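You operate a simulated robot arm through the tools that you are given. There is no shell and no other tool. Be economical: measure what you need, move in short steps, check, and stop when the job is done.

Carry out the task below with a simulated two-armed robot. There is one attempt and no reset: what you move stays moved.

## Task
Hold the white tub with two handles on the top of the grey table steady with one hand and open the lid of the white tub with the other.

The check looks at the end state, three seconds after you hand in, the way a careful person would. Anything else that was tipped, shoved, dropped, spilled or broken makes it a failure. A push-on lid holds only when it is set on centred and level and pressed home; a screw cap is set on level and turned clockwise until tight.

## Robot
Two 6-joint arms with two-finger parallel grippers on one trunk, on a base that drives. Base frame: it is fixed to the floor where the robot stands at the start and does not move with it; the origin is under the middle of the robot, x ahead of it, y to its left, z up; the surface under the hand at the start is at about z = 900. Readings come in mm, degrees, newtons and seconds.
The left shoulder is at the start at [-57, 177, 862], the right one opposite. With the tool pointing down near the work surface each hand reaches from about 100 to 740 mm from the robot's upright axis, wherever it stands, measured 20 degrees to its own side. Places, roughly: lid of the white tub [700, 0, 1000]. Payload 1.57 kg a hand.
The TCP of each hand is the grasp point between the finger pads, 30 mm short of the fingertips. In the tool frame z runs along the fingers and y along their closing line. Largest opening 80 mm; finger width 17, thickness 12; the body of the gripper, 40 by 82 mm, starts 80 mm behind the TCP.
Orientation is told as [roll, pitch, yaw] about the base's x, y, z axes, in that order, counted from this pose: with the fingers straight down and closing along the base's y, the tool's x points along the base's -x, its y along +y and its z along -z.

## Interface
- The arms move only by the tool nudge_tool. It takes "left_plan", "right_plan" or both (then of equal length, played together; a hand with none holds still); each is a list of rows, each a list of 3 entries, a list of its own where there are three numbers: the closure, from 0 (fully open) to 1 (shut), then the shift along the tool's x, y, z in mm, then the turn, a rotation vector about the tool's x, y, z in degrees. In form: [[gripper, [dx, dy, dz], [ax, ay, az]], ...]. A call has 1 to 20 rows; each row is the pose to reach, as a shift and turn from the pose commanded when the call began, along the tool's axes at that moment. A row lasts 0.2 s, in which the tool goes at most 50 mm and 8.6 degrees; a call with a longer step from one row to the next is refused whole, and so is a gripper value outside its range. A pose out of reach is approached as far as the arm can. The call stops where the force on the tool passes 40 N (or 10 N more than at its start, if that is more) or the arm is blocked; 0.2 s more then pass. The fingers move at their own pace (about 72 mm/s each) and stop on an object; they squeeze with about 31 N. The grip force told is the motor's: it shows also when the fingers shut on nothing. Time passes only in rows, and 0.2 s behind the last, so rows that repeat a pose let the fingers close. The reply holds the time, the measured pose of the TCP, the force on the tool along the base axes, the opening and the grip force, in the units named above and with some noise, with the torque about the TCP (base axes, N m) and any sound that the robot's microphone picked up.
- Cameras (640 x 400 px; columns grow to the right, rows downward): "scene" is now at [45.9, -10.3, 1609.4]; the picture's right is [-0.12, -0.99, 0.00], its down [-0.53, 0.06, -0.85] and it looks along [0.84, -0.10, -0.53] (base axes); focal length 256 px, centre (320, 200). "left" rides on the left gripper at [72, 7, -122] in its tool frame; the picture's right is [-0.09, 1.00, 0.00], its down [-0.84, -0.08, -0.54] and it looks along [-0.54, -0.05, 0.84] (tool axes); focal length 238 px, centre (320, 200). "right" rides on the right gripper at [72, -7, -122] in its tool frame; the picture's right is [0.09, 1.00, 0.00], its down [-0.84, 0.08, -0.54] and it looks along [-0.54, 0.05, 0.84] (tool axes); focal length 238 px, centre (320, 200). There is no depth. A picture from a camera that has moved, and an enlarged one, comes with that camera's place and axes in the base frame and with its lens.
- capture(camera): a new picture of that camera. The clock stands still meanwhile.
- move_column(by): slides the trunk up (or, below 0, down) by that many mm; the arms and the scene camera ride with it, the base frame stays. It gives what a move gives, with no picture.
- roll_base(legs): drives the robot by 1 to 6 legs, each [ahead, left, turn to the left] in mm, mm and degrees, along the robot's own axes; the way and the turn of a leg run together, so that a leg with both is an arc; at most 1500 mm and 180 degrees a leg. The arms and the cameras ride along, it lands a little off, and it stops where it bumps. It gives what a move gives.
- pan_tilt(pan, tilt): turns the head with the scene camera to pan (to the left, within 143 degrees either way) and tilt (down, from -29 to 69), counted from straight ahead of the robot. It gives what a move gives.
- enlarge(camera, box): a new picture of the part [left, top, right, bottom] of that camera's present view, enlarged. The clock stands still meanwhile.
- sign_off(): hands the job in; it is judged then, once.

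Go step by step. Nothing tells you exact positions but the pictures and the camera data: compare them with the known pose of the tool, close in by small moves and look again before you grip or let go. The budget is 120 turns and 88 pictures, counting those below and the enlarged ones. Unless the task says otherwise, let go and move clear before handing in, and close with one line.

The tools are called after ">>>" as name(argument=value, ...) on one line, values as JSON. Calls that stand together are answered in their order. nudge_tool: Moves the arms, as the interface text tells. Its arguments: {"type":"object","properties":{"left_plan":{"type":"array"},"right_plan":{"type":"array"}},"required":[]} The other tools are called the same way: move_column (by) slides the trunk up or down; roll_base (legs) drives the base; pan_tilt (pan, tilt) turns the head that bears the scene camera; capture (camera) takes a picture; enlarge (camera, box) takes an enlarged picture of a part of a camera's view; sign_off () hands the job in.

At the start:

```text
time: 0.0
left_tcp_pos: [408.4, 177.9, 1298.2]
left_orientation: [0.0, 0.1, 0.0]
left_contact_force: [0.4, 0.4, 0.2]
left_moment: [0.0, 0.06, 0.03]
left_grip_width: 80.0
left_grasp_force: 0.0
right_tcp_pos: [324.8, -128.5, 1365.5]
right_orientation: [0.0, 0.0, 0.0]
right_contact_force: [-0.4, 0.2, 0.8]
right_moment: [-0.01, 0.0, 0.0]
right_grip_width: 79.9
right_grasp_force: 0.0
trunk travel left (down, up): [-302.0, 26.0]
robot x, y, heading: [-0.7, -1.7, -0.2]
head pan, tilt: [-7.0, 32.0]
```

scene: 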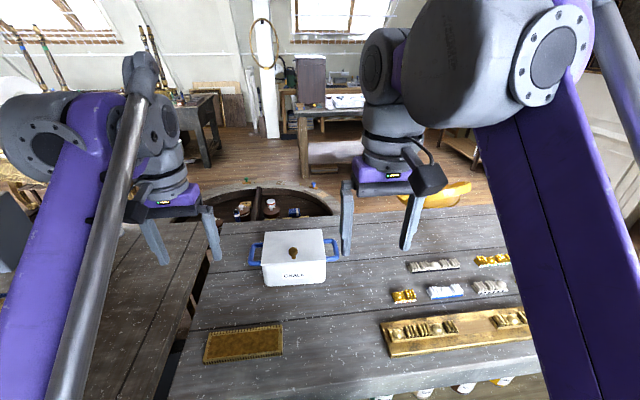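
right: 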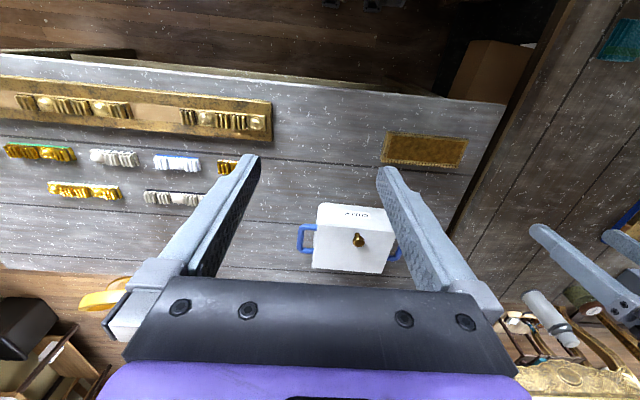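
left: 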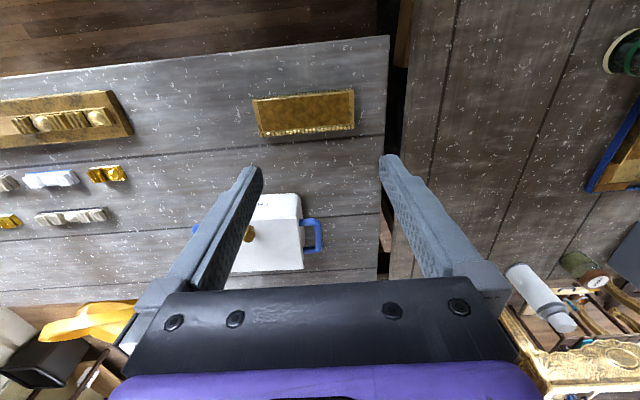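

The white tub with blue side handles and a knob sits near [690, 0]. I'll look closer first.

>>> enlarge(camera="scene", box=[230, 210, 360, 300])

>>> enlarge(camera="right", box=[280, 180, 420, 290])

```text
4.44 times, centred on (295, 255) of scene
camera zoom: at [45.9, -10.3, 1609.4], right [-0.12, -0.99, 0.0], down [-0.53, 0.06, -0.85], along [0.84, -0.1, -0.53], focal length 1140 px, centre (431, -44)
```

zoom: 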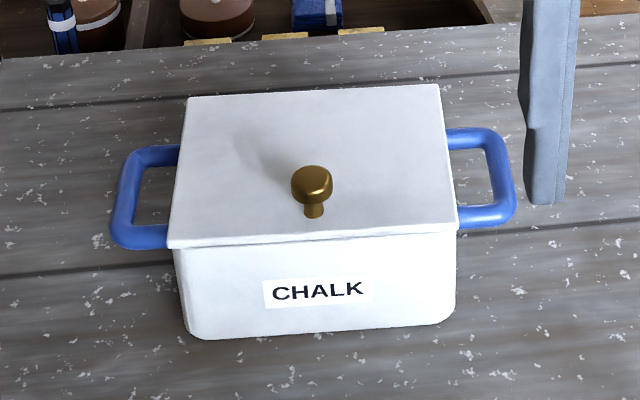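

```text
3.64 times, centred on (350, 235) of right
camera zoom: at [252.1, -135.5, 1486.0], right [-0.09, 1.0, 0.0], down [0.84, 0.08, 0.54], along [0.54, 0.05, -0.84], focal length 867 px, centre (211, 73)
```

zoom: 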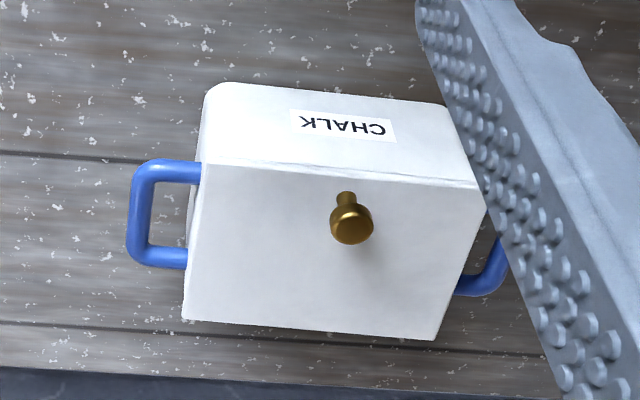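

The knob sits near the front edge of the lid, which suggests a hinge at the back. The tub is about 210 mm wide, with x from 640 to 812. I'll check whether the base has room to drive closer.

>>> pan_tilt(pan=0, tilt=69)

>>> capture(camera="scene")

```text
time: 1.0
left_tcp_pos: [407.8, 178.7, 1298.4]
left_orientation: [0.0, 0.0, 0.0]
left_contact_force: [0.4, -0.7, -0.9]
left_moment: [-0.02, 0.03, 0.02]
left_grip_width: 80.1
left_grasp_force: 0.0
right_tcp_pos: [326.0, -127.3, 1364.7]
right_orientation: [0.1, 0.0, 0.0]
right_contact_force: [-0.7, 0.1, -0.6]
right_moment: [0.02, 0.04, 0.02]
right_grip_width: 80.2
right_grasp_force: 0.0
trunk travel left (down, up): [-302.0, 26.0]
robot x, y, heading: [-0.6, -1.2, -0.0]
head pan, tilt: [0.0, 68.8]
```

```text
82 pictures are left
camera scene: at [12.9, 0.6, 1561.1], right [0.0, -1.0, 0.0], down [-0.93, 0.0, -0.36], along [0.36, 0.0, -0.93], focal length 256 px, centre (320, 200)
```

scene: 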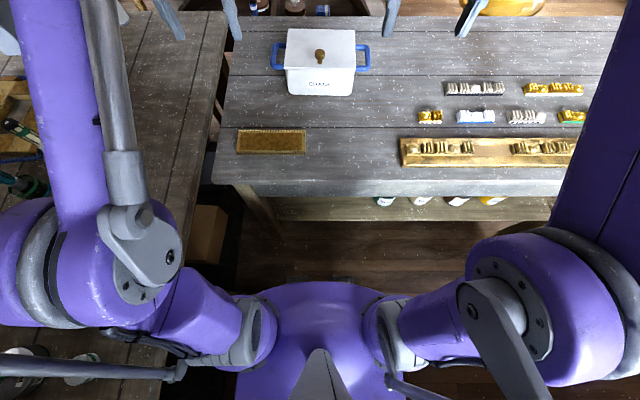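

The base front is well behind the table edge (about x 90 against 315). I'll drive ahead 130 mm and look at the tub again.

>>> roll_base(legs=[[130, 0, 0]])

>>> pan_tilt(pan=0, tilt=45)

>>> capture(camera="scene")

>>> capture(camera="left")

```text
time: 2.3
left_tcp_pos: [535.3, 177.0, 1298.4]
left_orientation: [0.1, -0.1, -0.1]
left_contact_force: [0.0, -0.2, 0.1]
left_moment: [0.0, 0.0, -0.03]
left_grip_width: 80.2
left_grasp_force: 0.0
right_tcp_pos: [451.6, -129.8, 1365.9]
right_orientation: [0.0, -0.1, -0.1]
right_contact_force: [0.2, 0.9, 0.7]
right_moment: [-0.01, 0.02, -0.05]
right_grip_width: 80.0
right_grasp_force: 0.0
trunk travel left (down, up): [-302.0, 26.0]
robot x, y, heading: [127.6, -1.4, -0.1]
head pan, tilt: [0.0, 68.8]
```

```text
time: 3.2
left_tcp_pos: [535.8, 176.3, 1298.2]
left_orientation: [0.0, 0.0, -0.1]
left_contact_force: [0.6, -0.1, -0.5]
left_moment: [-0.02, 0.01, -0.02]
left_grip_width: 80.0
left_grasp_force: 0.1
right_tcp_pos: [451.4, -130.1, 1364.5]
right_orientation: [0.0, 0.0, 0.0]
right_contact_force: [0.1, -0.7, -0.2]
right_moment: [0.03, 0.02, -0.01]
right_grip_width: 80.1
right_grasp_force: 0.1
trunk travel left (down, up): [-302.0, 26.0]
robot x, y, heading: [127.3, -0.2, 0.2]
head pan, tilt: [0.0, 45.0]
```

```text
81 pictures are left
camera scene: at [165.1, 0.4, 1589.9], right [0.0, -1.0, 0.0], down [-0.71, 0.0, -0.71], along [0.71, 0.0, -0.71], focal length 256 px, centre (320, 200)
```

scene: 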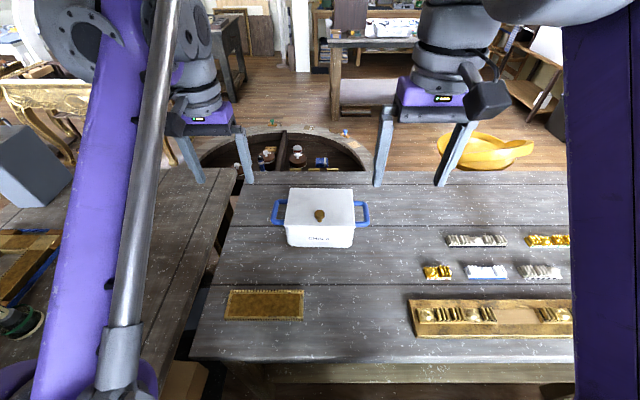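

```text
80 pictures are left
camera left: at [463.5, 183.2, 1422.1], right [0.09, 1.0, 0.0], down [0.84, -0.08, 0.54], along [0.54, -0.05, -0.84], focal length 238 px, centre (320, 200)
```

left: 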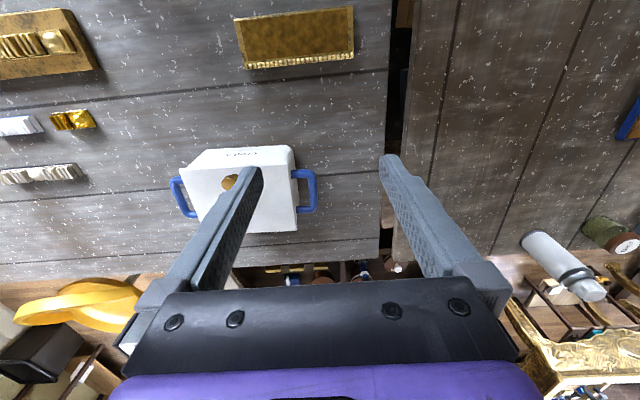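

>>> enlarge(camera="scene", box=[260, 170, 390, 260])

>>> enlarge(camera="left", box=[160, 130, 340, 250])

>>> enlarge(camera="right", box=[260, 180, 460, 310])

```text
4.44 times, centred on (325, 215) of scene
camera zoom: at [165.1, 0.4, 1589.9], right [0.0, -1.0, 0.0], down [-0.71, 0.0, -0.71], along [0.71, 0.0, -0.71], focal length 1140 px, centre (298, 133)
```

zoom: 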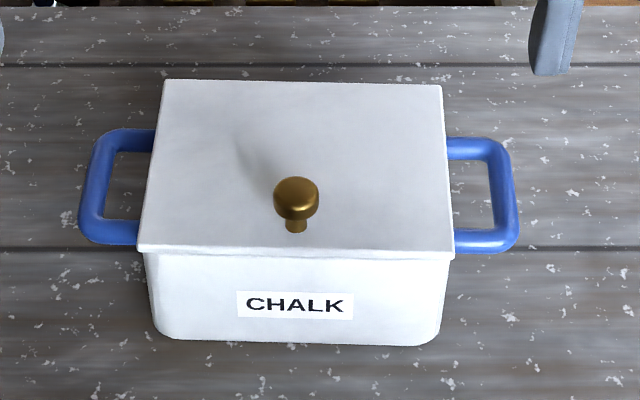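

```text
3.33 times, centred on (250, 190) of left
camera zoom: at [463.5, 183.2, 1422.1], right [0.09, 1.0, 0.0], down [0.84, -0.08, 0.54], along [0.54, -0.05, -0.84], focal length 794 px, centre (553, 233)
```

zoom: 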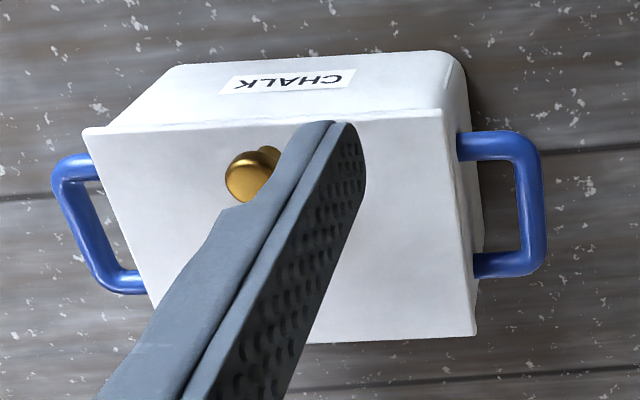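

```text
3.08 times, centred on (360, 245) of right
camera zoom: at [378.6, -136.1, 1486.1], right [-0.09, 1.0, 0.0], down [0.84, 0.08, 0.54], along [0.54, 0.05, -0.84], focal length 733 px, centre (197, 62)
```

zoom: 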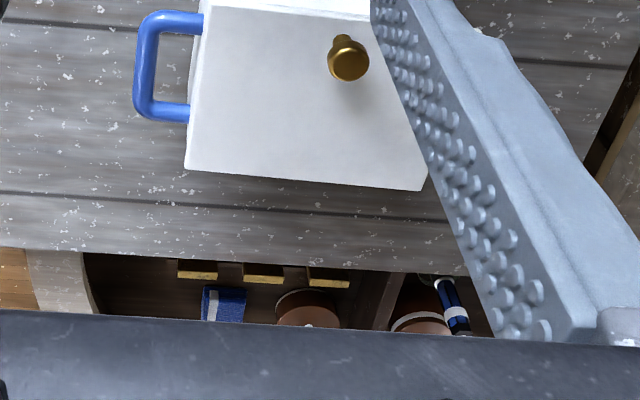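

The left handle's outer bar is at about y 147, z 970, and x 683 to 780. I'll bring the left hand above it, tilted outward 12° so the lid can swing past.

>>> nudge_tool(left_plan=[[0.1, [-23, 0, 25], [2, 0, 0]], [0.2, [-46, -1, 50], [4, 0, 0]], [0.3, [-70, -1, 75], [6, 0, 0]], [0.4, [-93, -1, 100], [8, 0, 0]], [0.5, [-116, -2, 125], [10, 0, 0]], [0.575, [-140, -2, 150], [12, 0, 0]], [0.575, [-163, -3, 175], [12, 0, 0]], [0.575, [-186, -3, 195], [12, 0, 0]], [0.575, [-186, -3, 195], [12, 0, 0]]])

>>> capture(camera="left")

>>> capture(camera="scene")

```text
time: 5.2
left_tcp_pos: [721.6, 174.1, 1104.4]
left_orientation: [-12.0, -0.1, -0.1]
left_contact_force: [-0.3, -0.1, 0.3]
left_moment: [0.02, 0.0, -0.04]
left_grip_width: 34.2
left_grasp_force: 0.1
right_tcp_pos: [451.9, -130.2, 1365.7]
right_orientation: [-0.1, -0.1, 0.0]
right_contact_force: [0.2, -0.5, 0.0]
right_moment: [0.03, 0.02, 0.04]
right_grip_width: 79.8
right_grasp_force: 0.0
trunk travel left (down, up): [-302.0, 26.0]
robot x, y, heading: [126.4, 1.8, -0.2]
head pan, tilt: [0.0, 45.0]
```

```text
76 pictures are left
camera left: at [648.9, 205.1, 1224.1], right [0.09, 0.97, -0.21], down [0.84, 0.04, 0.55], along [0.54, -0.22, -0.81], focal length 238 px, centre (320, 200)
```

left: 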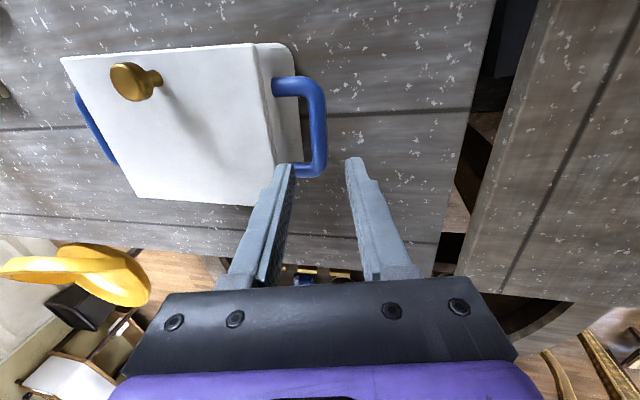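

```text
75 pictures are left
camera scene: at [164.6, 0.3, 1590.0], right [0.0, -1.0, 0.0], down [-0.71, 0.0, -0.71], along [0.71, 0.0, -0.71], focal length 256 px, centre (320, 200)
```

scene: 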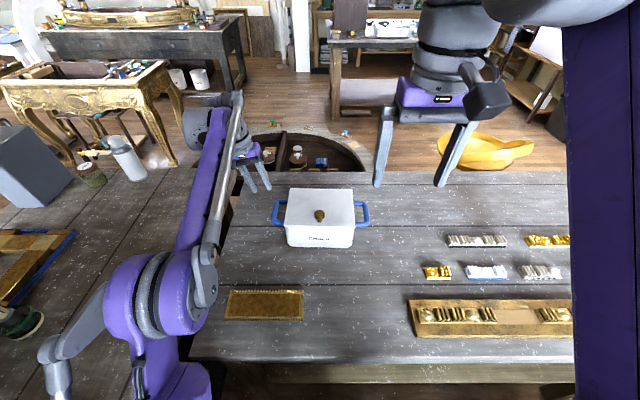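

The descent line is nearly over the bar, needing about 3 mm toward the tub. I'll come down partway and check.

>>> nudge_tool(left_plan=[[0.575, [0, -3, 30], [0, 0, 0]], [0.575, [0, -3, 60], [0, 0, 0]], [0.575, [0, -3, 85], [0, 0, 0]]])

>>> capture(camera="left")

>>> enlarge(camera="scene", box=[220, 150, 390, 260])

```text
time: 6.0
left_tcp_pos: [722.2, 154.3, 1020.7]
left_orientation: [-12.0, 0.1, -0.2]
left_contact_force: [-0.3, -0.1, 0.6]
left_moment: [-0.04, 0.01, -0.02]
left_grip_width: 34.1
left_grasp_force: 0.0
right_tcp_pos: [452.7, -129.5, 1364.8]
right_orientation: [0.0, 0.0, -0.2]
right_contact_force: [-0.4, -0.6, -0.1]
right_moment: [0.01, -0.01, 0.02]
right_grip_width: 80.2
right_grasp_force: 0.0
trunk travel left (down, up): [-302.0, 26.0]
robot x, y, heading: [124.6, 2.8, 0.1]
head pan, tilt: [0.0, 45.0]
```

```text
74 pictures are left
camera left: at [650.1, 184.6, 1140.9], right [0.09, 0.97, -0.21], down [0.84, 0.04, 0.55], along [0.54, -0.22, -0.81], focal length 238 px, centre (320, 200)
```

left: 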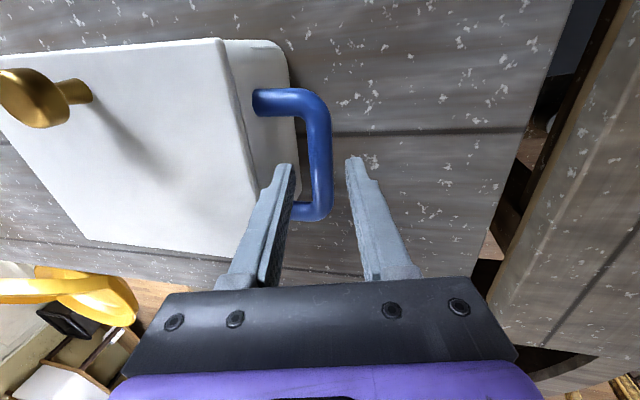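

```text
3.64 times, centred on (305, 205) of scene
camera zoom: at [165.7, 0.4, 1589.9], right [0.0, -1.0, 0.0], down [-0.71, 0.0, -0.71], along [0.71, 0.0, -0.71], focal length 933 px, centre (374, 182)
```

zoom: 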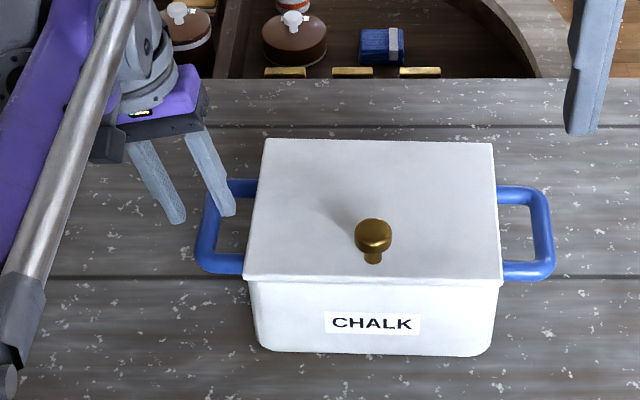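

The bar lies between the fingertips. I'll lower onto it and close.

>>> nudge_tool(left_plan=[[0.575, [0, 0, 20], [0, 0, 0]], [0.575, [0, 0, 40], [0, 0, 0]], [0.575, [0, 0, 50], [0, 0, 0]]])

>>> capture(camera="left")

```text
time: 6.8
left_tcp_pos: [723.2, 142.9, 972.1]
left_orientation: [-12.0, 0.0, -0.1]
left_contact_force: [-0.2, -0.3, -0.4]
left_moment: [-0.02, -0.04, 0.01]
left_grip_width: 33.9
left_grasp_force: 0.0
right_tcp_pos: [451.7, -130.5, 1364.4]
right_orientation: [0.0, 0.1, -0.1]
right_contact_force: [1.4, -0.6, 0.5]
right_moment: [0.01, -0.02, -0.03]
right_grip_width: 80.1
right_grasp_force: 0.1
trunk travel left (down, up): [-302.0, 26.0]
robot x, y, heading: [130.4, 1.4, 0.3]
head pan, tilt: [0.0, 45.0]
```

```text
72 pictures are left
camera left: at [650.6, 173.9, 1092.0], right [0.09, 0.97, -0.21], down [0.84, 0.04, 0.55], along [0.54, -0.22, -0.81], focal length 238 px, centre (320, 200)
```

left: 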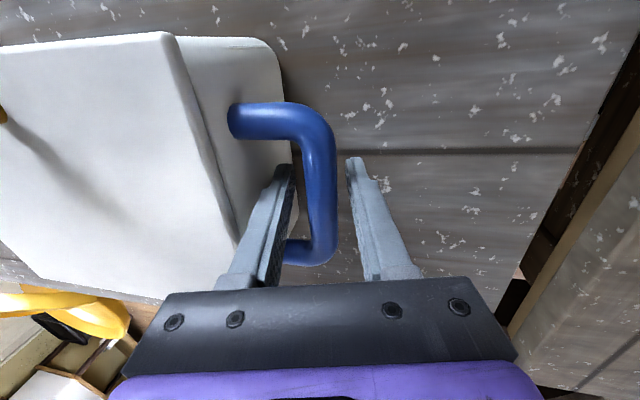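

The bar is between the pads, centred. Closing.

>>> nudge_tool(left_plan=[[0.7, [0, 0, 0], [0, 0, 0]], [0.8, [0, 0, 0], [0, 0, 0]], [0.85, [0, 0, 0], [0, 0, 0]], [1.0, [0, 0, 0], [0, 0, 0]], [1.0, [0, 0, 0], [0, 0, 0]]])

>>> capture(camera="left")

>>> enlarge(camera="scene", box=[220, 150, 390, 260])

```text
time: 8.0
left_tcp_pos: [723.3, 143.1, 972.5]
left_orientation: [-12.0, 0.1, -0.1]
left_contact_force: [-2.1, 3.4, -0.2]
left_moment: [-0.04, -0.29, -0.45]
left_grip_width: 18.2
left_grasp_force: 31.4
right_tcp_pos: [452.6, -128.9, 1364.8]
right_orientation: [0.0, 0.0, -0.1]
right_contact_force: [-0.8, 0.2, -0.5]
right_moment: [0.03, 0.02, -0.02]
right_grip_width: 80.0
right_grasp_force: 0.1
trunk travel left (down, up): [-302.0, 26.0]
robot x, y, heading: [125.6, 1.9, 0.1]
head pan, tilt: [0.0, 45.0]
```

```text
71 pictures are left
camera left: at [650.6, 174.5, 1092.0], right [0.09, 0.97, -0.21], down [0.84, 0.04, 0.55], along [0.54, -0.22, -0.81], focal length 238 px, centre (320, 200)
```

left: 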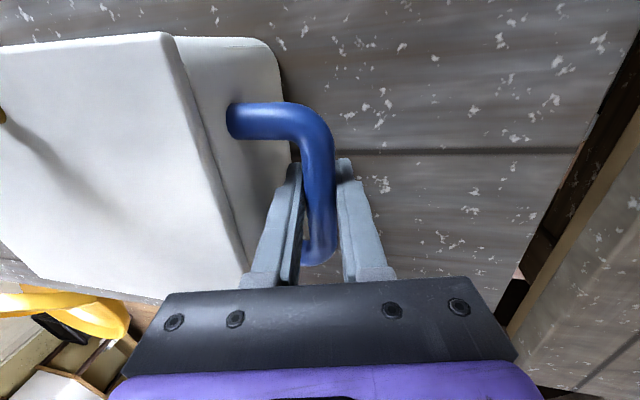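

```text
3.64 times, centred on (305, 205) of scene
camera zoom: at [165.4, 1.0, 1589.9], right [0.0, -1.0, 0.0], down [-0.71, 0.0, -0.71], along [0.71, 0.0, -0.71], focal length 933 px, centre (374, 182)
```

zoom: 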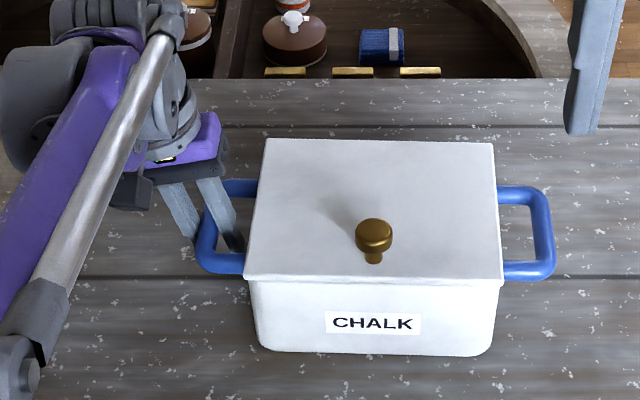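

The handle is gripped (18 mm) and the tub hasn't moved. Next I'll bring the right hand above the knob, at about [669, 1, 1026].

>>> nudge_tool(left_plan=[[1, [0, 0, 0], [0, 0, 0]], [1, [0, 0, 0], [0, 0, 0]], [1, [0, 0, 0], [0, 0, 0]], [1, [0, 0, 0], [0, 0, 0]], [1, [0, 0, 0], [0, 0, 0]], [1, [0, 0, 0], [0, 0, 0]], [1, [0, 0, 0], [0, 0, 0]], [1, [0, 0, 0], [0, 0, 0]], [1, [0, 0, 0], [0, 0, 0]]], right_plan=[[0.05, [-27, 16, 29], [0, 0, 2]], [0.1, [-54, 32, 58], [0, 0, 2]], [0.15, [-81, 48, 87], [0, 0, 2]], [0.2, [-108, 65, 116], [0, 0, 2]], [0.25, [-135, 82, 146], [0, 0, 2]], [0.25, [-162, 98, 176], [0, 0, 2]], [0.25, [-189, 115, 206], [0, 0, 2]], [0.25, [-217, 131, 235], [0, 0, 2]], [0.25, [-217, 131, 235], [0, 0, 2]]])

>>> capture(camera="right")

>>> capture(camera="scene")

```text
time: 10.0
left_tcp_pos: [722.5, 143.4, 971.9]
left_orientation: [-12.1, 0.0, 0.0]
left_contact_force: [-2.2, 2.0, 0.2]
left_moment: [0.05, -0.06, -0.5]
left_grip_width: 17.8
left_grasp_force: 31.0
right_tcp_pos: [669.0, 2.1, 1127.3]
right_orientation: [0.0, 0.0, -2.1]
right_contact_force: [0.3, 0.4, 0.1]
right_moment: [0.04, -0.02, 0.02]
right_grip_width: 60.1
right_grasp_force: 0.0
trunk travel left (down, up): [-302.0, 26.0]
robot x, y, heading: [125.6, -1.3, -0.4]
head pan, tilt: [0.0, 45.0]
```

```text
69 pictures are left
camera right: at [596.3, -2.7, 1248.8], right [-0.06, 1.0, 0.0], down [0.84, 0.05, 0.54], along [0.54, 0.03, -0.84], focal length 238 px, centre (320, 200)
```

right: 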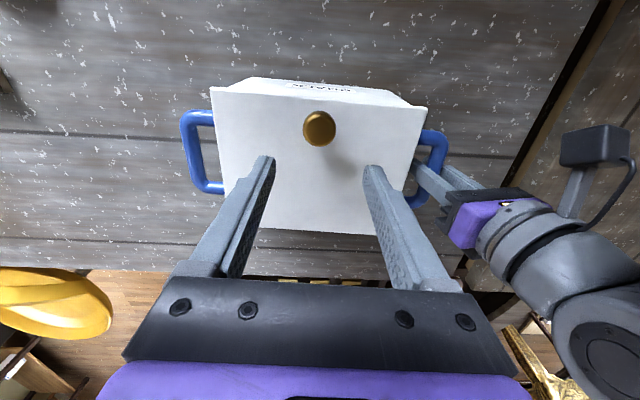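

```text
68 pictures are left
camera scene: at [165.5, 0.7, 1589.9], right [0.0, -1.0, 0.0], down [-0.71, 0.0, -0.71], along [0.71, 0.0, -0.71], focal length 256 px, centre (320, 200)
```

scene: 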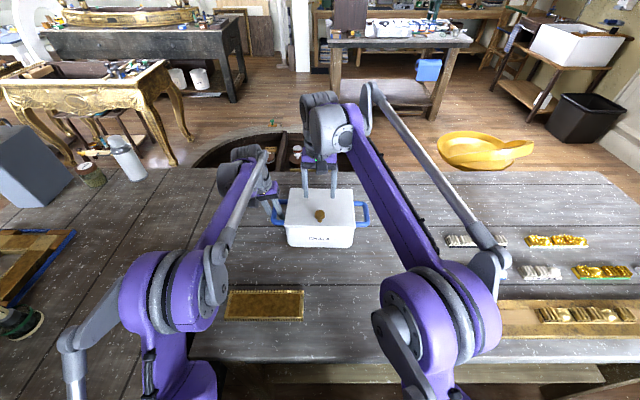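

Triangulation gives lid top z of about 1005, and the knob at about [660, 0] with its head near z 1036. I'll lower over it and check before gripping.

>>> nudge_tool(left_plan=[[1, [0, 0, 0], [0, 0, 0]], [1, [0, 0, 0], [0, 0, 0]], [1, [0, 0, 0], [0, 0, 0]]], right_plan=[[0.25, [9, -2, 15], [0, 0, 0]], [0.25, [9, -2, 30], [0, 0, 0]], [0.25, [9, -2, 45], [0, 0, 0]]])

>>> capture(camera="right")

>>> enlarge(camera="scene", box=[240, 150, 390, 260])

>>> capture(camera="left")

```text
time: 10.8
left_tcp_pos: [723.3, 142.8, 972.6]
left_orientation: [-12.1, 0.0, -0.1]
left_contact_force: [-2.8, 0.6, 0.1]
left_moment: [-0.02, -0.25, -0.49]
left_grip_width: 17.7
left_grasp_force: 30.8
right_tcp_pos: [662.3, -1.1, 1083.7]
right_orientation: [0.0, -0.1, -2.1]
right_contact_force: [-0.1, -0.1, -0.1]
right_moment: [0.01, 0.0, 0.0]
right_grip_width: 60.0
right_grasp_force: 0.1
trunk travel left (down, up): [-302.0, 26.0]
robot x, y, heading: [128.1, -2.6, -0.1]
head pan, tilt: [0.0, 45.0]
```

```text
67 pictures are left
camera right: at [588.2, -4.8, 1205.0], right [-0.06, 1.0, 0.0], down [0.84, 0.05, 0.54], along [0.54, 0.03, -0.84], focal length 238 px, centre (320, 200)
```

right: 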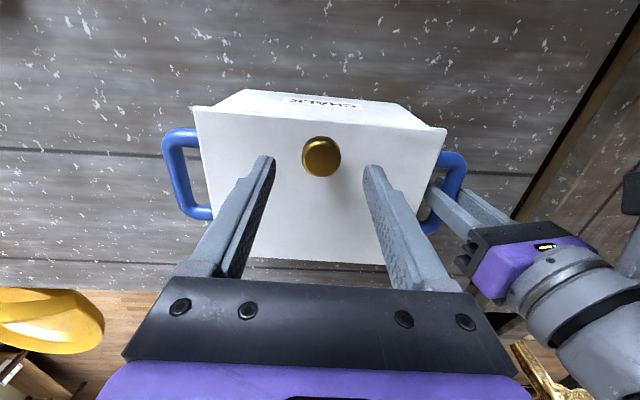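

```text
3.64 times, centred on (315, 205) of scene
camera zoom: at [165.6, 0.8, 1589.9], right [0.0, -1.0, 0.0], down [-0.71, 0.0, -0.71], along [0.71, 0.0, -0.71], focal length 933 px, centre (338, 182)
```

zoom: 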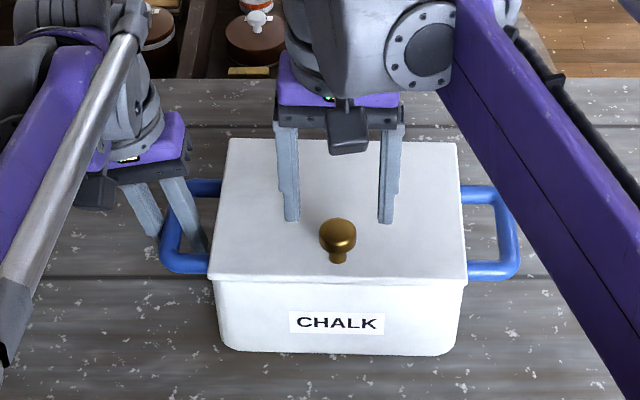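

```text
65 pictures are left
camera left: at [650.7, 174.2, 1092.0], right [0.09, 0.97, -0.21], down [0.84, 0.04, 0.55], along [0.54, -0.22, -0.81], focal length 238 px, centre (320, 200)
```

left: 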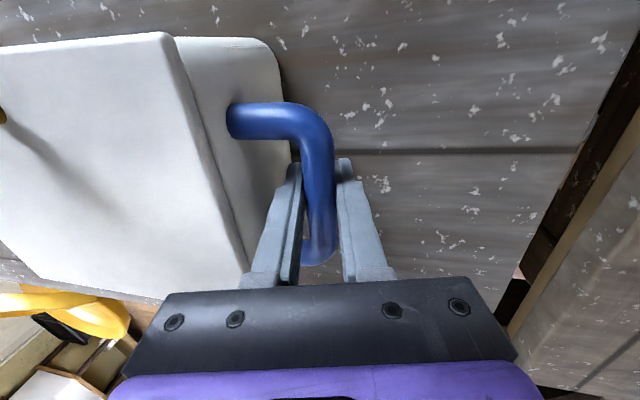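

The knob is centred between the fingers. I'll descend to z of about 1041 and close.

>>> nudge_tool(left_plan=[[1, [0, 0, 0], [0, 0, 0]], [1, [0, 0, 0], [0, 0, 0]], [1, [0, 0, 0], [0, 0, 0]], [1, [0, 0, 0], [0, 0, 0]], [1, [0, 0, 0], [0, 0, 0]], [1, [0, 0, 0], [0, 0, 0]], [1, [0, 0, 0], [0, 0, 0]]], right_plan=[[0.25, [2, 1, 15], [0, 0, 0]], [0.25, [2, 1, 30], [0, 0, 0]], [0.25, [2, 1, 42], [0, 0, 0]], [0.4, [2, 1, 42], [0, 0, 0]], [0.55, [2, 1, 42], [0, 0, 0]], [1, [2, 1, 42], [0, 0, 0]], [1, [2, 1, 42], [0, 0, 0]]])

>>> capture(camera="right")

>>> enlarge(camera="scene", box=[240, 150, 390, 260])

```text
time: 12.4
left_tcp_pos: [723.1, 144.4, 973.4]
left_orientation: [-11.9, 0.0, -0.1]
left_contact_force: [-0.9, 6.4, 0.3]
left_moment: [-0.06, -0.09, -0.55]
left_grip_width: 17.8
left_grasp_force: 30.8
right_tcp_pos: [658.4, 0.2, 1041.2]
right_orientation: [-0.1, 0.0, -2.1]
right_contact_force: [-1.0, -9.5, 0.6]
right_moment: [-0.09, 0.19, -0.11]
right_grip_width: 29.0
right_grasp_force: 30.5
trunk travel left (down, up): [-302.0, 26.0]
robot x, y, heading: [124.8, 0.6, 0.2]
head pan, tilt: [0.0, 45.0]
```

```text
64 pictures are left
camera right: at [585.5, -3.4, 1162.4], right [-0.05, 1.0, 0.0], down [0.84, 0.05, 0.54], along [0.54, 0.03, -0.84], focal length 238 px, centre (320, 200)
```

right: 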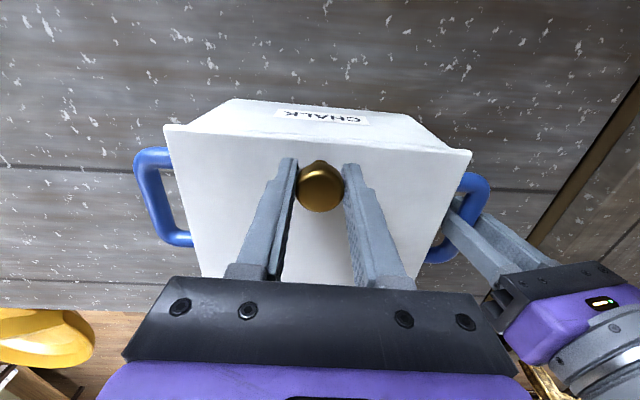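

```text
3.64 times, centred on (315, 205) of scene
camera zoom: at [165.7, 0.2, 1589.9], right [0.0, -1.0, 0.0], down [-0.71, 0.0, -0.71], along [0.71, 0.0, -0.71], focal length 933 px, centre (338, 182)
```

zoom: 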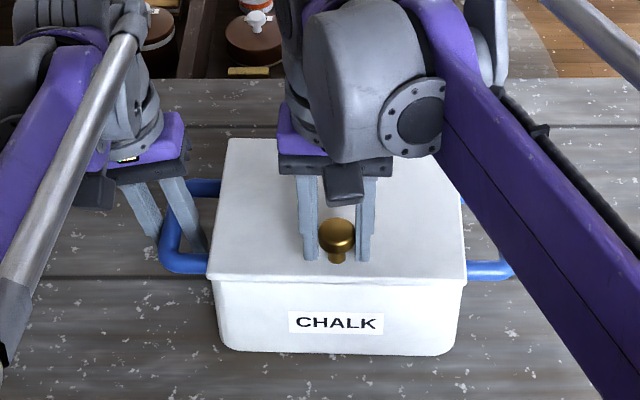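

The knob is gripped. The lid should swing back about a hinge at roughly x 803. I'll keep the hand vertical, let the knob pivot in the pads, and follow the first 10° of the arc.

>>> nudge_tool(left_plan=[[1, [0, 0, 0], [0, 0, 0]], [1, [0, 0, 0], [0, 0, 0]], [1, [0, 0, 0], [0, 0, 0]], [1, [0, 0, 0], [0, 0, 0]], [1, [0, 0, 0], [0, 0, 0]]], right_plan=[[1, [-1, 0, -5], [0, 0, 0]], [1, [-3, 0, -10], [0, 0, 0]], [1, [-5, 0, -15], [0, 0, 0]], [1, [-6.5, 0, -20], [0, 0, 0]], [1, [-8.4, 0, -24.7], [0, 0, 0]]])

>>> capture(camera="right")

>>> enlarge(camera="scene", box=[240, 150, 390, 260])

```text
time: 13.6
left_tcp_pos: [724.0, 143.9, 970.8]
left_orientation: [-12.0, 0.0, -0.1]
left_contact_force: [1.6, 13.2, 0.2]
left_moment: [-0.13, -0.52, -0.29]
left_grip_width: 17.7
left_grasp_force: 31.0
right_tcp_pos: [668.6, -0.1, 1067.4]
right_orientation: [0.0, 0.0, -2.2]
right_contact_force: [-2.7, -13.0, 1.0]
right_moment: [-0.13, 0.92, -0.01]
right_grip_width: 29.0
right_grasp_force: 30.4
trunk travel left (down, up): [-302.0, 26.0]
robot x, y, heading: [127.0, 0.9, 0.1]
head pan, tilt: [0.0, 45.0]
```

```text
62 pictures are left
camera right: at [594.8, -3.6, 1188.9], right [-0.06, 1.0, 0.0], down [0.84, 0.05, 0.54], along [0.54, 0.03, -0.84], focal length 238 px, centre (320, 200)
```

right: 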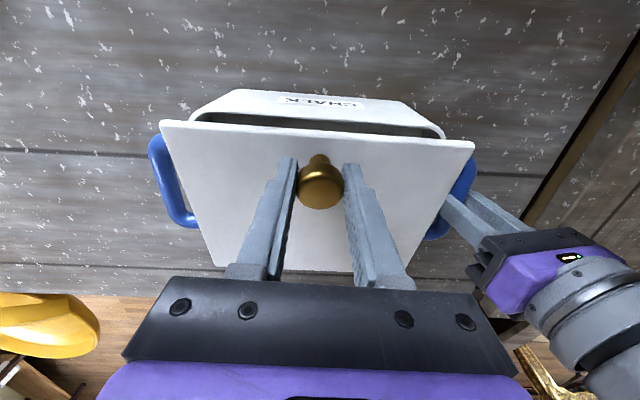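

```text
3.64 times, centred on (315, 205) of scene
camera zoom: at [166.2, 0.4, 1589.9], right [0.0, -1.0, 0.0], down [-0.71, 0.0, -0.71], along [0.71, 0.0, -0.71], focal length 933 px, centre (338, 182)
```

zoom: 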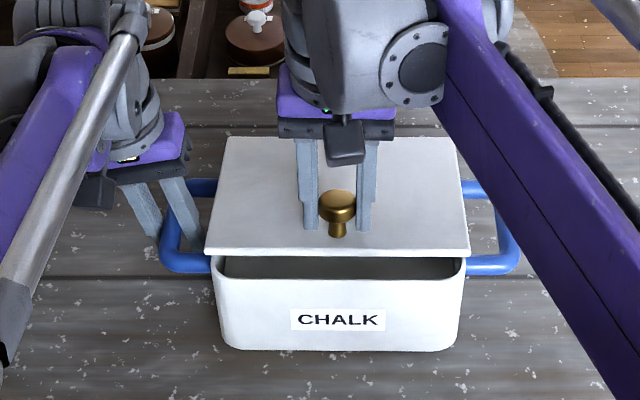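

The hinge is confirmed and the lid is rising cleanly. I'll continue to about 35°, easing the sideways force and pitching the hand a little with the lid.

>>> nudge_tool(left_plan=[[1, [0, 0, 0], [0, 0, 0]], [1, [0, 0, 0], [0, 0, 0]], [1, [0, 0, 0], [0, 0, 0]], [1, [0, 0, 0], [0, 0, 0]], [1, [0, 0, 0], [0, 0, 0]], [1, [0, 0, 0], [0, 0, 0]]], right_plan=[[1, [-2.7, -1, -5.8], [0, 1, 0]], [1, [-5.8, -1, -11.6], [0, 3, 0]], [1, [-12.6, -1, -22.7], [0, 5, 0]], [1, [-20.4, -1, -33.2], [0, 7, 0]], [1, [-29, -1, -43], [0, 9, 0]], [1, [-38.4, -1, -52], [0, 10, 0]]])

>>> enlarge(camera="scene", box=[240, 130, 390, 260])

```text
time: 15.0
left_tcp_pos: [723.5, 141.5, 970.8]
left_orientation: [-12.1, 0.0, -0.2]
left_contact_force: [1.4, 1.2, -0.8]
left_moment: [0.06, -0.88, 0.01]
left_grip_width: 17.8
left_grasp_force: 31.2
right_tcp_pos: [701.8, -2.6, 1118.2]
right_orientation: [0.0, 10.0, -2.1]
right_contact_force: [0.0, -2.9, 0.1]
right_moment: [0.11, 0.74, -0.13]
right_grip_width: 29.0
right_grasp_force: 30.5
right hand out of reach, approached as far as the arm can: row 6
trunk travel left (down, up): [-302.0, 26.0]
robot x, y, heading: [127.2, -1.6, 0.0]
head pan, tilt: [0.0, 45.0]
```

```text
3.08 times, centred on (315, 195) of scene
camera zoom: at [166.5, 0.3, 1589.9], right [0.0, -1.0, 0.0], down [-0.71, 0.0, -0.71], along [0.71, 0.0, -0.71], focal length 789 px, centre (335, 215)
```

zoom: 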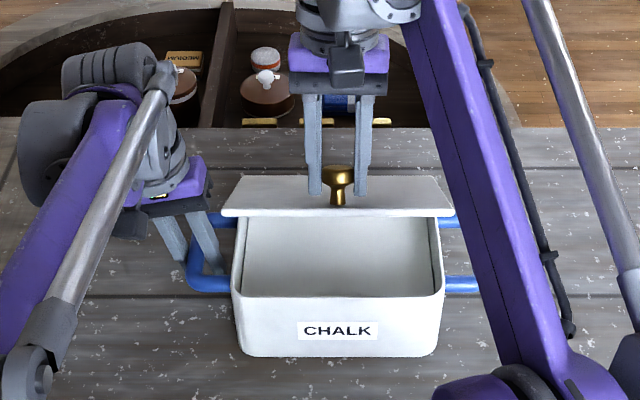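

The lid is at about 35°. Pitching with it costs reach, so I'll pitch the hand back to vertical (the knob pivots in the pads) and then carry on.

>>> nudge_tool(left_plan=[[1, [0, 0, 0], [0, 0, 0]], [1, [0, 0, 0], [0, 0, 0]], [1, [0, 0, 0], [0, 0, 0]], [1, [0, 0, 0], [0, 0, 0]]], right_plan=[[1, [0, 0, 0], [0, -3, 0]], [1, [0, 0, 0], [0, -6, 0]], [1, [0, 0, 0], [0, -10, 0]], [1, [0, 0, 0], [0, -10, 0]]])

```text
time: 16.0
left_tcp_pos: [721.7, 143.7, 973.0]
left_orientation: [-11.9, 0.0, -0.1]
left_contact_force: [3.9, -3.6, -0.6]
left_moment: [0.05, -0.23, 0.26]
left_grip_width: 17.6
left_grasp_force: 31.0
right_tcp_pos: [700.4, -2.4, 1117.0]
right_orientation: [0.1, 0.0, -2.1]
right_contact_force: [-8.5, 4.5, 0.5]
right_moment: [0.12, 0.82, 0.04]
right_grip_width: 29.3
right_grasp_force: 30.7
trunk travel left (down, up): [-302.0, 26.0]
robot x, y, heading: [130.4, -2.4, -0.2]
head pan, tilt: [0.0, 45.0]
```

Reach is fine again. I'll continue the arc to about 55° while pitching the fingers forward.

>>> nudge_tool(left_plan=[[1, [0, 0, 0], [0, 0, 0]], [1, [0, 0, 0], [0, 0, 0]], [1, [0, 0, 0], [0, 0, 0]], [1, [0, 0, 0], [0, 0, 0]], [1, [0, 0, 0], [0, 0, 0]], [1, [0, 0, 0], [0, 0, 0]]], right_plan=[[1, [-8, 0, -6.8], [0, -3, 0]], [1, [-16.3, 0, -13.1], [0, -6, 0]], [1, [-23, 0, -17.5], [0, -9, 0]], [1, [-29.9, 0, -21.7], [0, -12, 0]], [1, [-37, 0, -25.4], [0, -14, 0]], [1, [-44.4, 0, -28.8], [0, -16, 0]]])

>>> enlarge(camera="scene", box=[240, 130, 390, 260])

```text
time: 17.4
left_tcp_pos: [722.9, 143.0, 974.2]
left_orientation: [-12.1, 0.1, -0.1]
left_contact_force: [4.2, -14.4, 9.8]
left_moment: [0.07, -0.26, 0.53]
left_grip_width: 17.6
left_grasp_force: 31.1
right_tcp_pos: [744.2, -3.4, 1146.4]
right_orientation: [0.0, -16.0, -2.0]
right_contact_force: [-3.9, 19.6, 0.3]
right_moment: [0.25, 0.66, -0.14]
right_grip_width: 28.0
right_grasp_force: 31.2
trunk travel left (down, up): [-302.0, 26.0]
robot x, y, heading: [125.1, -0.6, -0.0]
head pan, tilt: [0.0, 45.0]
```

```text
3.08 times, centred on (315, 195) of scene
camera zoom: at [164.9, 1.6, 1590.0], right [0.0, -1.0, 0.0], down [-0.71, 0.0, -0.71], along [0.71, 0.0, -0.71], focal length 789 px, centre (335, 215)
```

zoom: 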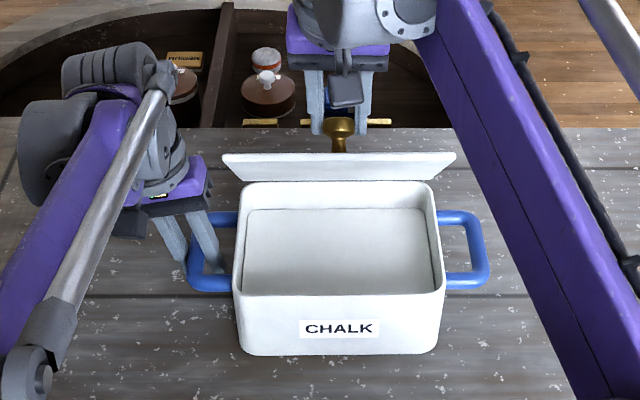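

The lid is past 50° and there's some sideways load. I'll ease it by 2 mm and continue to roughly 77°.

>>> nudge_tool(left_plan=[[1, [0, 0, 0], [0, 0, 0]], [1, [0, 0, 0], [0, 0, 0]], [1, [0, 0, 0], [0, 0, 0]], [1, [0, 0, 0], [0, 0, 0]], [1, [0, 0, 0], [0, 0, 0]], [1, [0, 0, 0], [0, 0, 0]], [1, [0, 0, 0], [0, 0, 0]]], right_plan=[[1, [0, 2, 0], [0, 0, 0]], [1, [-8, 2, -0.7], [0, -2, 0]], [1, [-16.1, 2, -1.1], [0, -4, 0]], [1, [-32.2, 2, -0.5], [0, -6, 0]], [1, [-40, 2, 0.5], [0, -8, 0]], [1, [-48.2, 2, 1.8], [0, -9, 0]], [1, [-63.8, 2, 5.6], [0, -12, 0]]])

>>> enlarge(camera="scene", box=[240, 130, 390, 260])

```text
time: 19.0
left_tcp_pos: [722.9, 144.4, 971.9]
left_orientation: [-12.0, 0.0, -0.1]
left_contact_force: [1.8, 6.4, -0.4]
left_moment: [-0.21, 0.44, 0.08]
left_grip_width: 17.5
left_grasp_force: 30.4
right_tcp_pos: [809.6, -3.6, 1157.7]
right_orientation: [-0.1, -28.1, -2.0]
right_contact_force: [0.4, -0.5, -0.4]
right_moment: [0.03, -0.02, -0.01]
right_grip_width: 0.0
right_grasp_force: 21.2
trunk travel left (down, up): [-302.0, 26.0]
robot x, y, heading: [125.8, -2.4, -0.1]
head pan, tilt: [0.0, 45.0]
```

```text
3.08 times, centred on (315, 195) of scene
camera zoom: at [165.6, 1.4, 1589.9], right [0.0, -1.0, 0.0], down [-0.71, 0.0, -0.71], along [0.71, 0.0, -0.71], focal length 789 px, centre (335, 215)
```

zoom: 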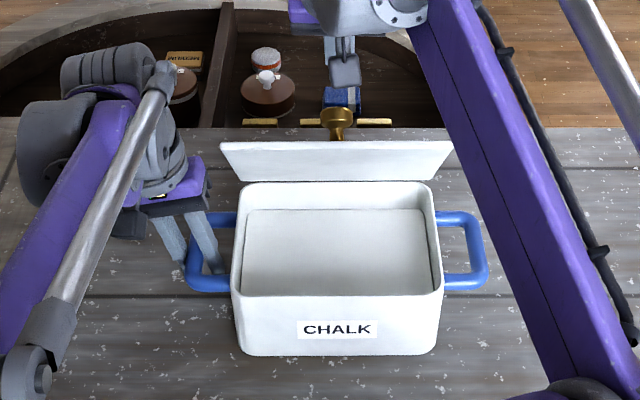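

The knob slipped out of the pads, but the lid is staying up at about 57°. I'll lift the right hand clear over the lid, come round in front and push the lid from underneath with closed fingers.

>>> nudge_tool(left_plan=[[1, [0, 0, 0], [0, 0, 0]], [1, [0, 0, 0], [0, 0, 0]], [1, [0, 0, 0], [0, 0, 0]], [1, [0, 0, 0], [0, 0, 0]], [1, [0, 0, 0], [0, 0, 0]], [1, [0, 0, 0], [0, 0, 0]], [1, [0, 0, 0], [0, 0, 0]], [1, [0, 0, 0], [0, 0, 0]]], right_plan=[[1, [-17.2, 0, -32.3], [0, 0, 0]], [1, [-34.4, 0, -64.7], [0, 0, 0]], [1, [-51.6, 0, -97], [0, 0, 0]], [1, [-16.3, 0, -115.7], [0, -4, 0]], [1, [19, 0, -134.5], [0, -8, 0]], [1, [54.4, 0, -153.2], [0, -12, 0]], [1, [89.7, 0, -172], [0, -17, 0]], [1, [89.7, 0, -172], [0, -17, 0]]])

>>> enlarge(camera="scene", box=[220, 100, 420, 260])

>>> capture(camera="right")

>>> capture(camera="left")

```text
time: 20.8
left_tcp_pos: [722.8, 142.9, 972.2]
left_orientation: [-12.0, 0.0, 0.0]
left_contact_force: [2.3, 3.1, 0.2]
left_moment: [-0.12, 0.4, -0.1]
left_grip_width: 17.9
left_grasp_force: 30.8
right_tcp_pos: [647.8, 1.7, 1269.2]
right_orientation: [0.0, -45.1, -2.2]
right_contact_force: [0.4, 0.7, 0.5]
right_moment: [0.02, 0.03, 0.01]
right_grip_width: 0.0
right_grasp_force: 20.8
right hand out of reach, approached as far as the arm can: row 2, 3, 4
trunk travel left (down, up): [-302.0, 26.0]
robot x, y, heading: [128.6, -0.6, -0.1]
head pan, tilt: [0.0, 45.0]
```

```text
2.50 times, centred on (320, 180) of scene
camera zoom: at [166.4, 1.2, 1590.0], right [0.0, -1.0, 0.0], down [-0.71, 0.0, -0.71], along [0.71, 0.0, -0.71], focal length 641 px, centre (320, 250)
```

zoom: 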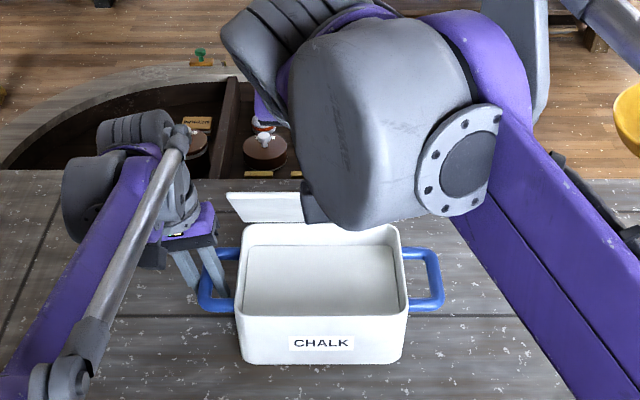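

```text
56 pictures are left
camera right: at [509.2, 0.8, 1302.5], right [-0.03, 1.0, -0.07], down [0.21, 0.07, 0.98], along [0.98, 0.01, -0.21], focal length 238 px, centre (320, 200)
```

right: 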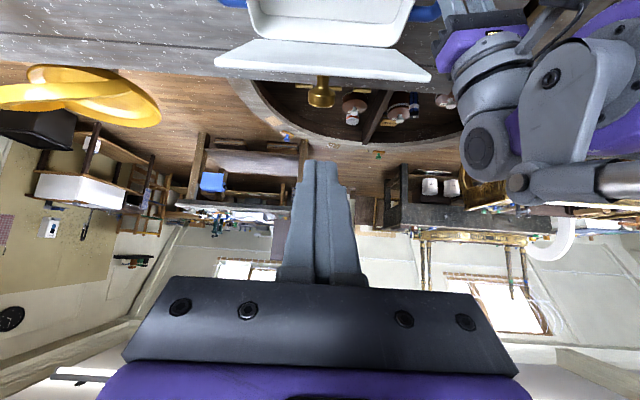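

```text
55 pictures are left
camera left: at [651.2, 174.7, 1091.9], right [0.09, 0.97, -0.21], down [0.84, 0.04, 0.55], along [0.54, -0.22, -0.81], focal length 238 px, centre (320, 200)
```

left: 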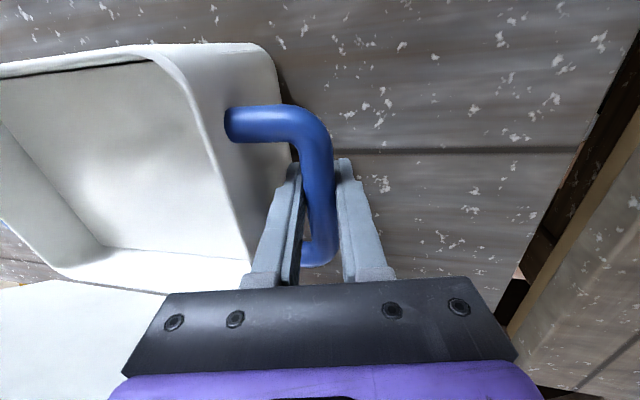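

The lid holds at about 53°, with its front edge near [708, 1133]. I'll lower the closed fingers in front of its underside.

>>> nudge_tool(left_plan=[[1, [0, 0, 0], [0, 0, 0]], [1, [0, 0, 0], [0, 0, 0]], [1, [0, 0, 0], [0, 0, 0]], [1, [0, 0, 0], [0, 0, 0]], [1, [0, 0, 0], [0, 0, 0]]], right_plan=[[1, [25, -2, 27], [0, 0, 0]], [1, [50, -2, 54], [0, 0, 0]], [1, [75, -2, 81], [0, 0, 0]], [1, [100, -2, 109], [0, 0, 0]], [1, [100, -2, 109], [0, 0, 0]]])

>>> capture(camera="right")

>>> capture(camera="scene")

```text
time: 22.0
left_tcp_pos: [722.7, 143.7, 972.7]
left_orientation: [-11.9, 0.0, -0.2]
left_contact_force: [0.8, 2.9, -0.4]
left_moment: [-0.04, 0.03, 0.16]
left_grip_width: 17.7
left_grasp_force: 31.2
right_tcp_pos: [656.0, -0.9, 1119.5]
right_orientation: [0.0, -45.0, -2.2]
right_contact_force: [0.3, 1.0, -0.1]
right_moment: [0.01, 0.0, 0.01]
right_grip_width: 0.1
right_grasp_force: 21.1
trunk travel left (down, up): [-302.0, 26.0]
robot x, y, heading: [129.0, 3.1, -0.2]
head pan, tilt: [0.0, 45.0]
```

```text
54 pictures are left
camera right: at [516.9, -2.9, 1154.3], right [-0.03, 1.0, -0.07], down [0.21, 0.07, 0.97], along [0.98, 0.01, -0.21], focal length 238 px, centre (320, 200)
```

right: 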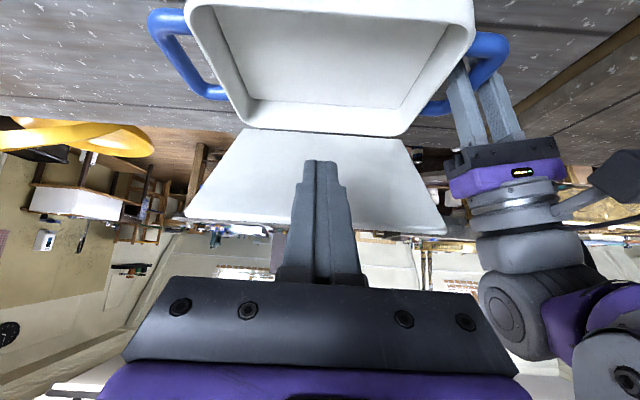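

```text
53 pictures are left
camera scene: at [165.9, 1.1, 1589.9], right [0.0, -1.0, 0.0], down [-0.71, 0.0, -0.71], along [0.71, 0.0, -0.71], focal length 256 px, centre (320, 200)
```

scene: 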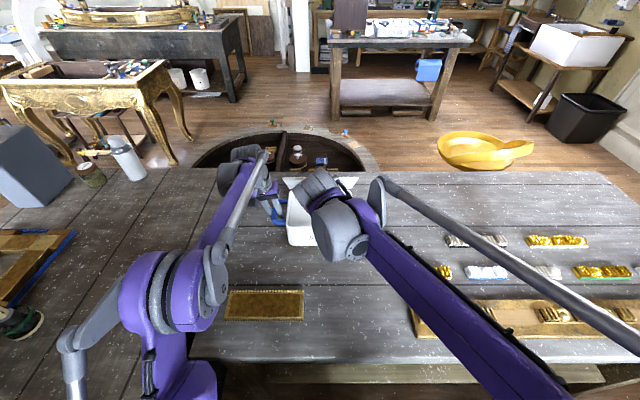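

The fingertips are below and in front of the lid. I'll push backward and slightly upward.

>>> nudge_tool(left_plan=[[1, [0, 0, 0], [0, 0, 0]], [1, [0, 0, 0], [0, 0, 0]], [1, [0, 0, 0], [0, 0, 0]], [1, [0, 0, 0], [0, 0, 0]], [1, [0, 0, 0], [0, 0, 0]], [1, [0, 0, 0], [0, 0, 0]], [1, [0, 0, 0], [0, 0, 0]], [1, [0, 0, 0], [0, 0, 0]]], right_plan=[[1, [-10, 0, 8], [0, 0, 0]], [1, [-20, 0, 16], [0, 0, 0]], [1, [-30, 0, 23.5], [0, 0, 0]], [1, [-40, 0, 31], [0, 0, 0]], [1, [-50, 0, 39], [0, 0, 0]], [1, [-60, 0, 47], [0, 0, 0]], [1, [-70, 0, 55], [0, 0, 0]], [1, [-79, 0, 62], [0, 0, 0]]])

>>> capture(camera="right")

```text
time: 23.8
left_tcp_pos: [722.7, 143.2, 972.3]
left_orientation: [-12.0, 0.0, -0.2]
left_contact_force: [0.8, 2.5, 0.3]
left_moment: [0.0, 0.07, 0.12]
left_grip_width: 17.8
left_grasp_force: 31.0
right_tcp_pos: [753.4, -5.8, 1131.5]
right_orientation: [0.0, -45.0, -2.0]
right_contact_force: [-0.8, 0.7, 0.6]
right_moment: [0.0, 0.04, -0.01]
right_grip_width: 0.0
right_grasp_force: 21.5
trunk travel left (down, up): [-302.0, 26.0]
robot x, y, heading: [126.3, -1.2, -0.1]
head pan, tilt: [0.0, 45.0]
```

```text
52 pictures are left
camera right: at [615.4, -6.1, 1166.1], right [-0.03, 1.0, -0.07], down [0.21, 0.07, 0.97], along [0.98, 0.01, -0.21], focal length 238 px, centre (320, 200)
```

right: 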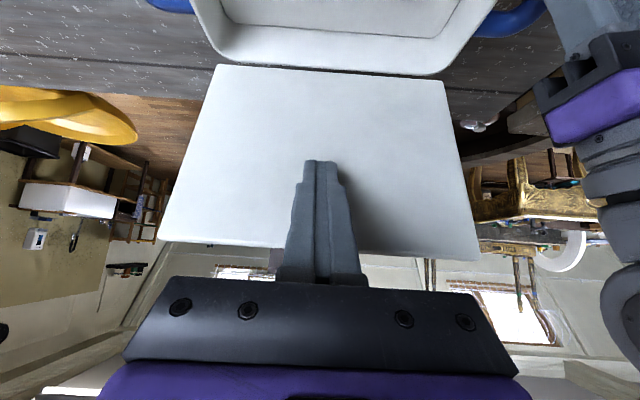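

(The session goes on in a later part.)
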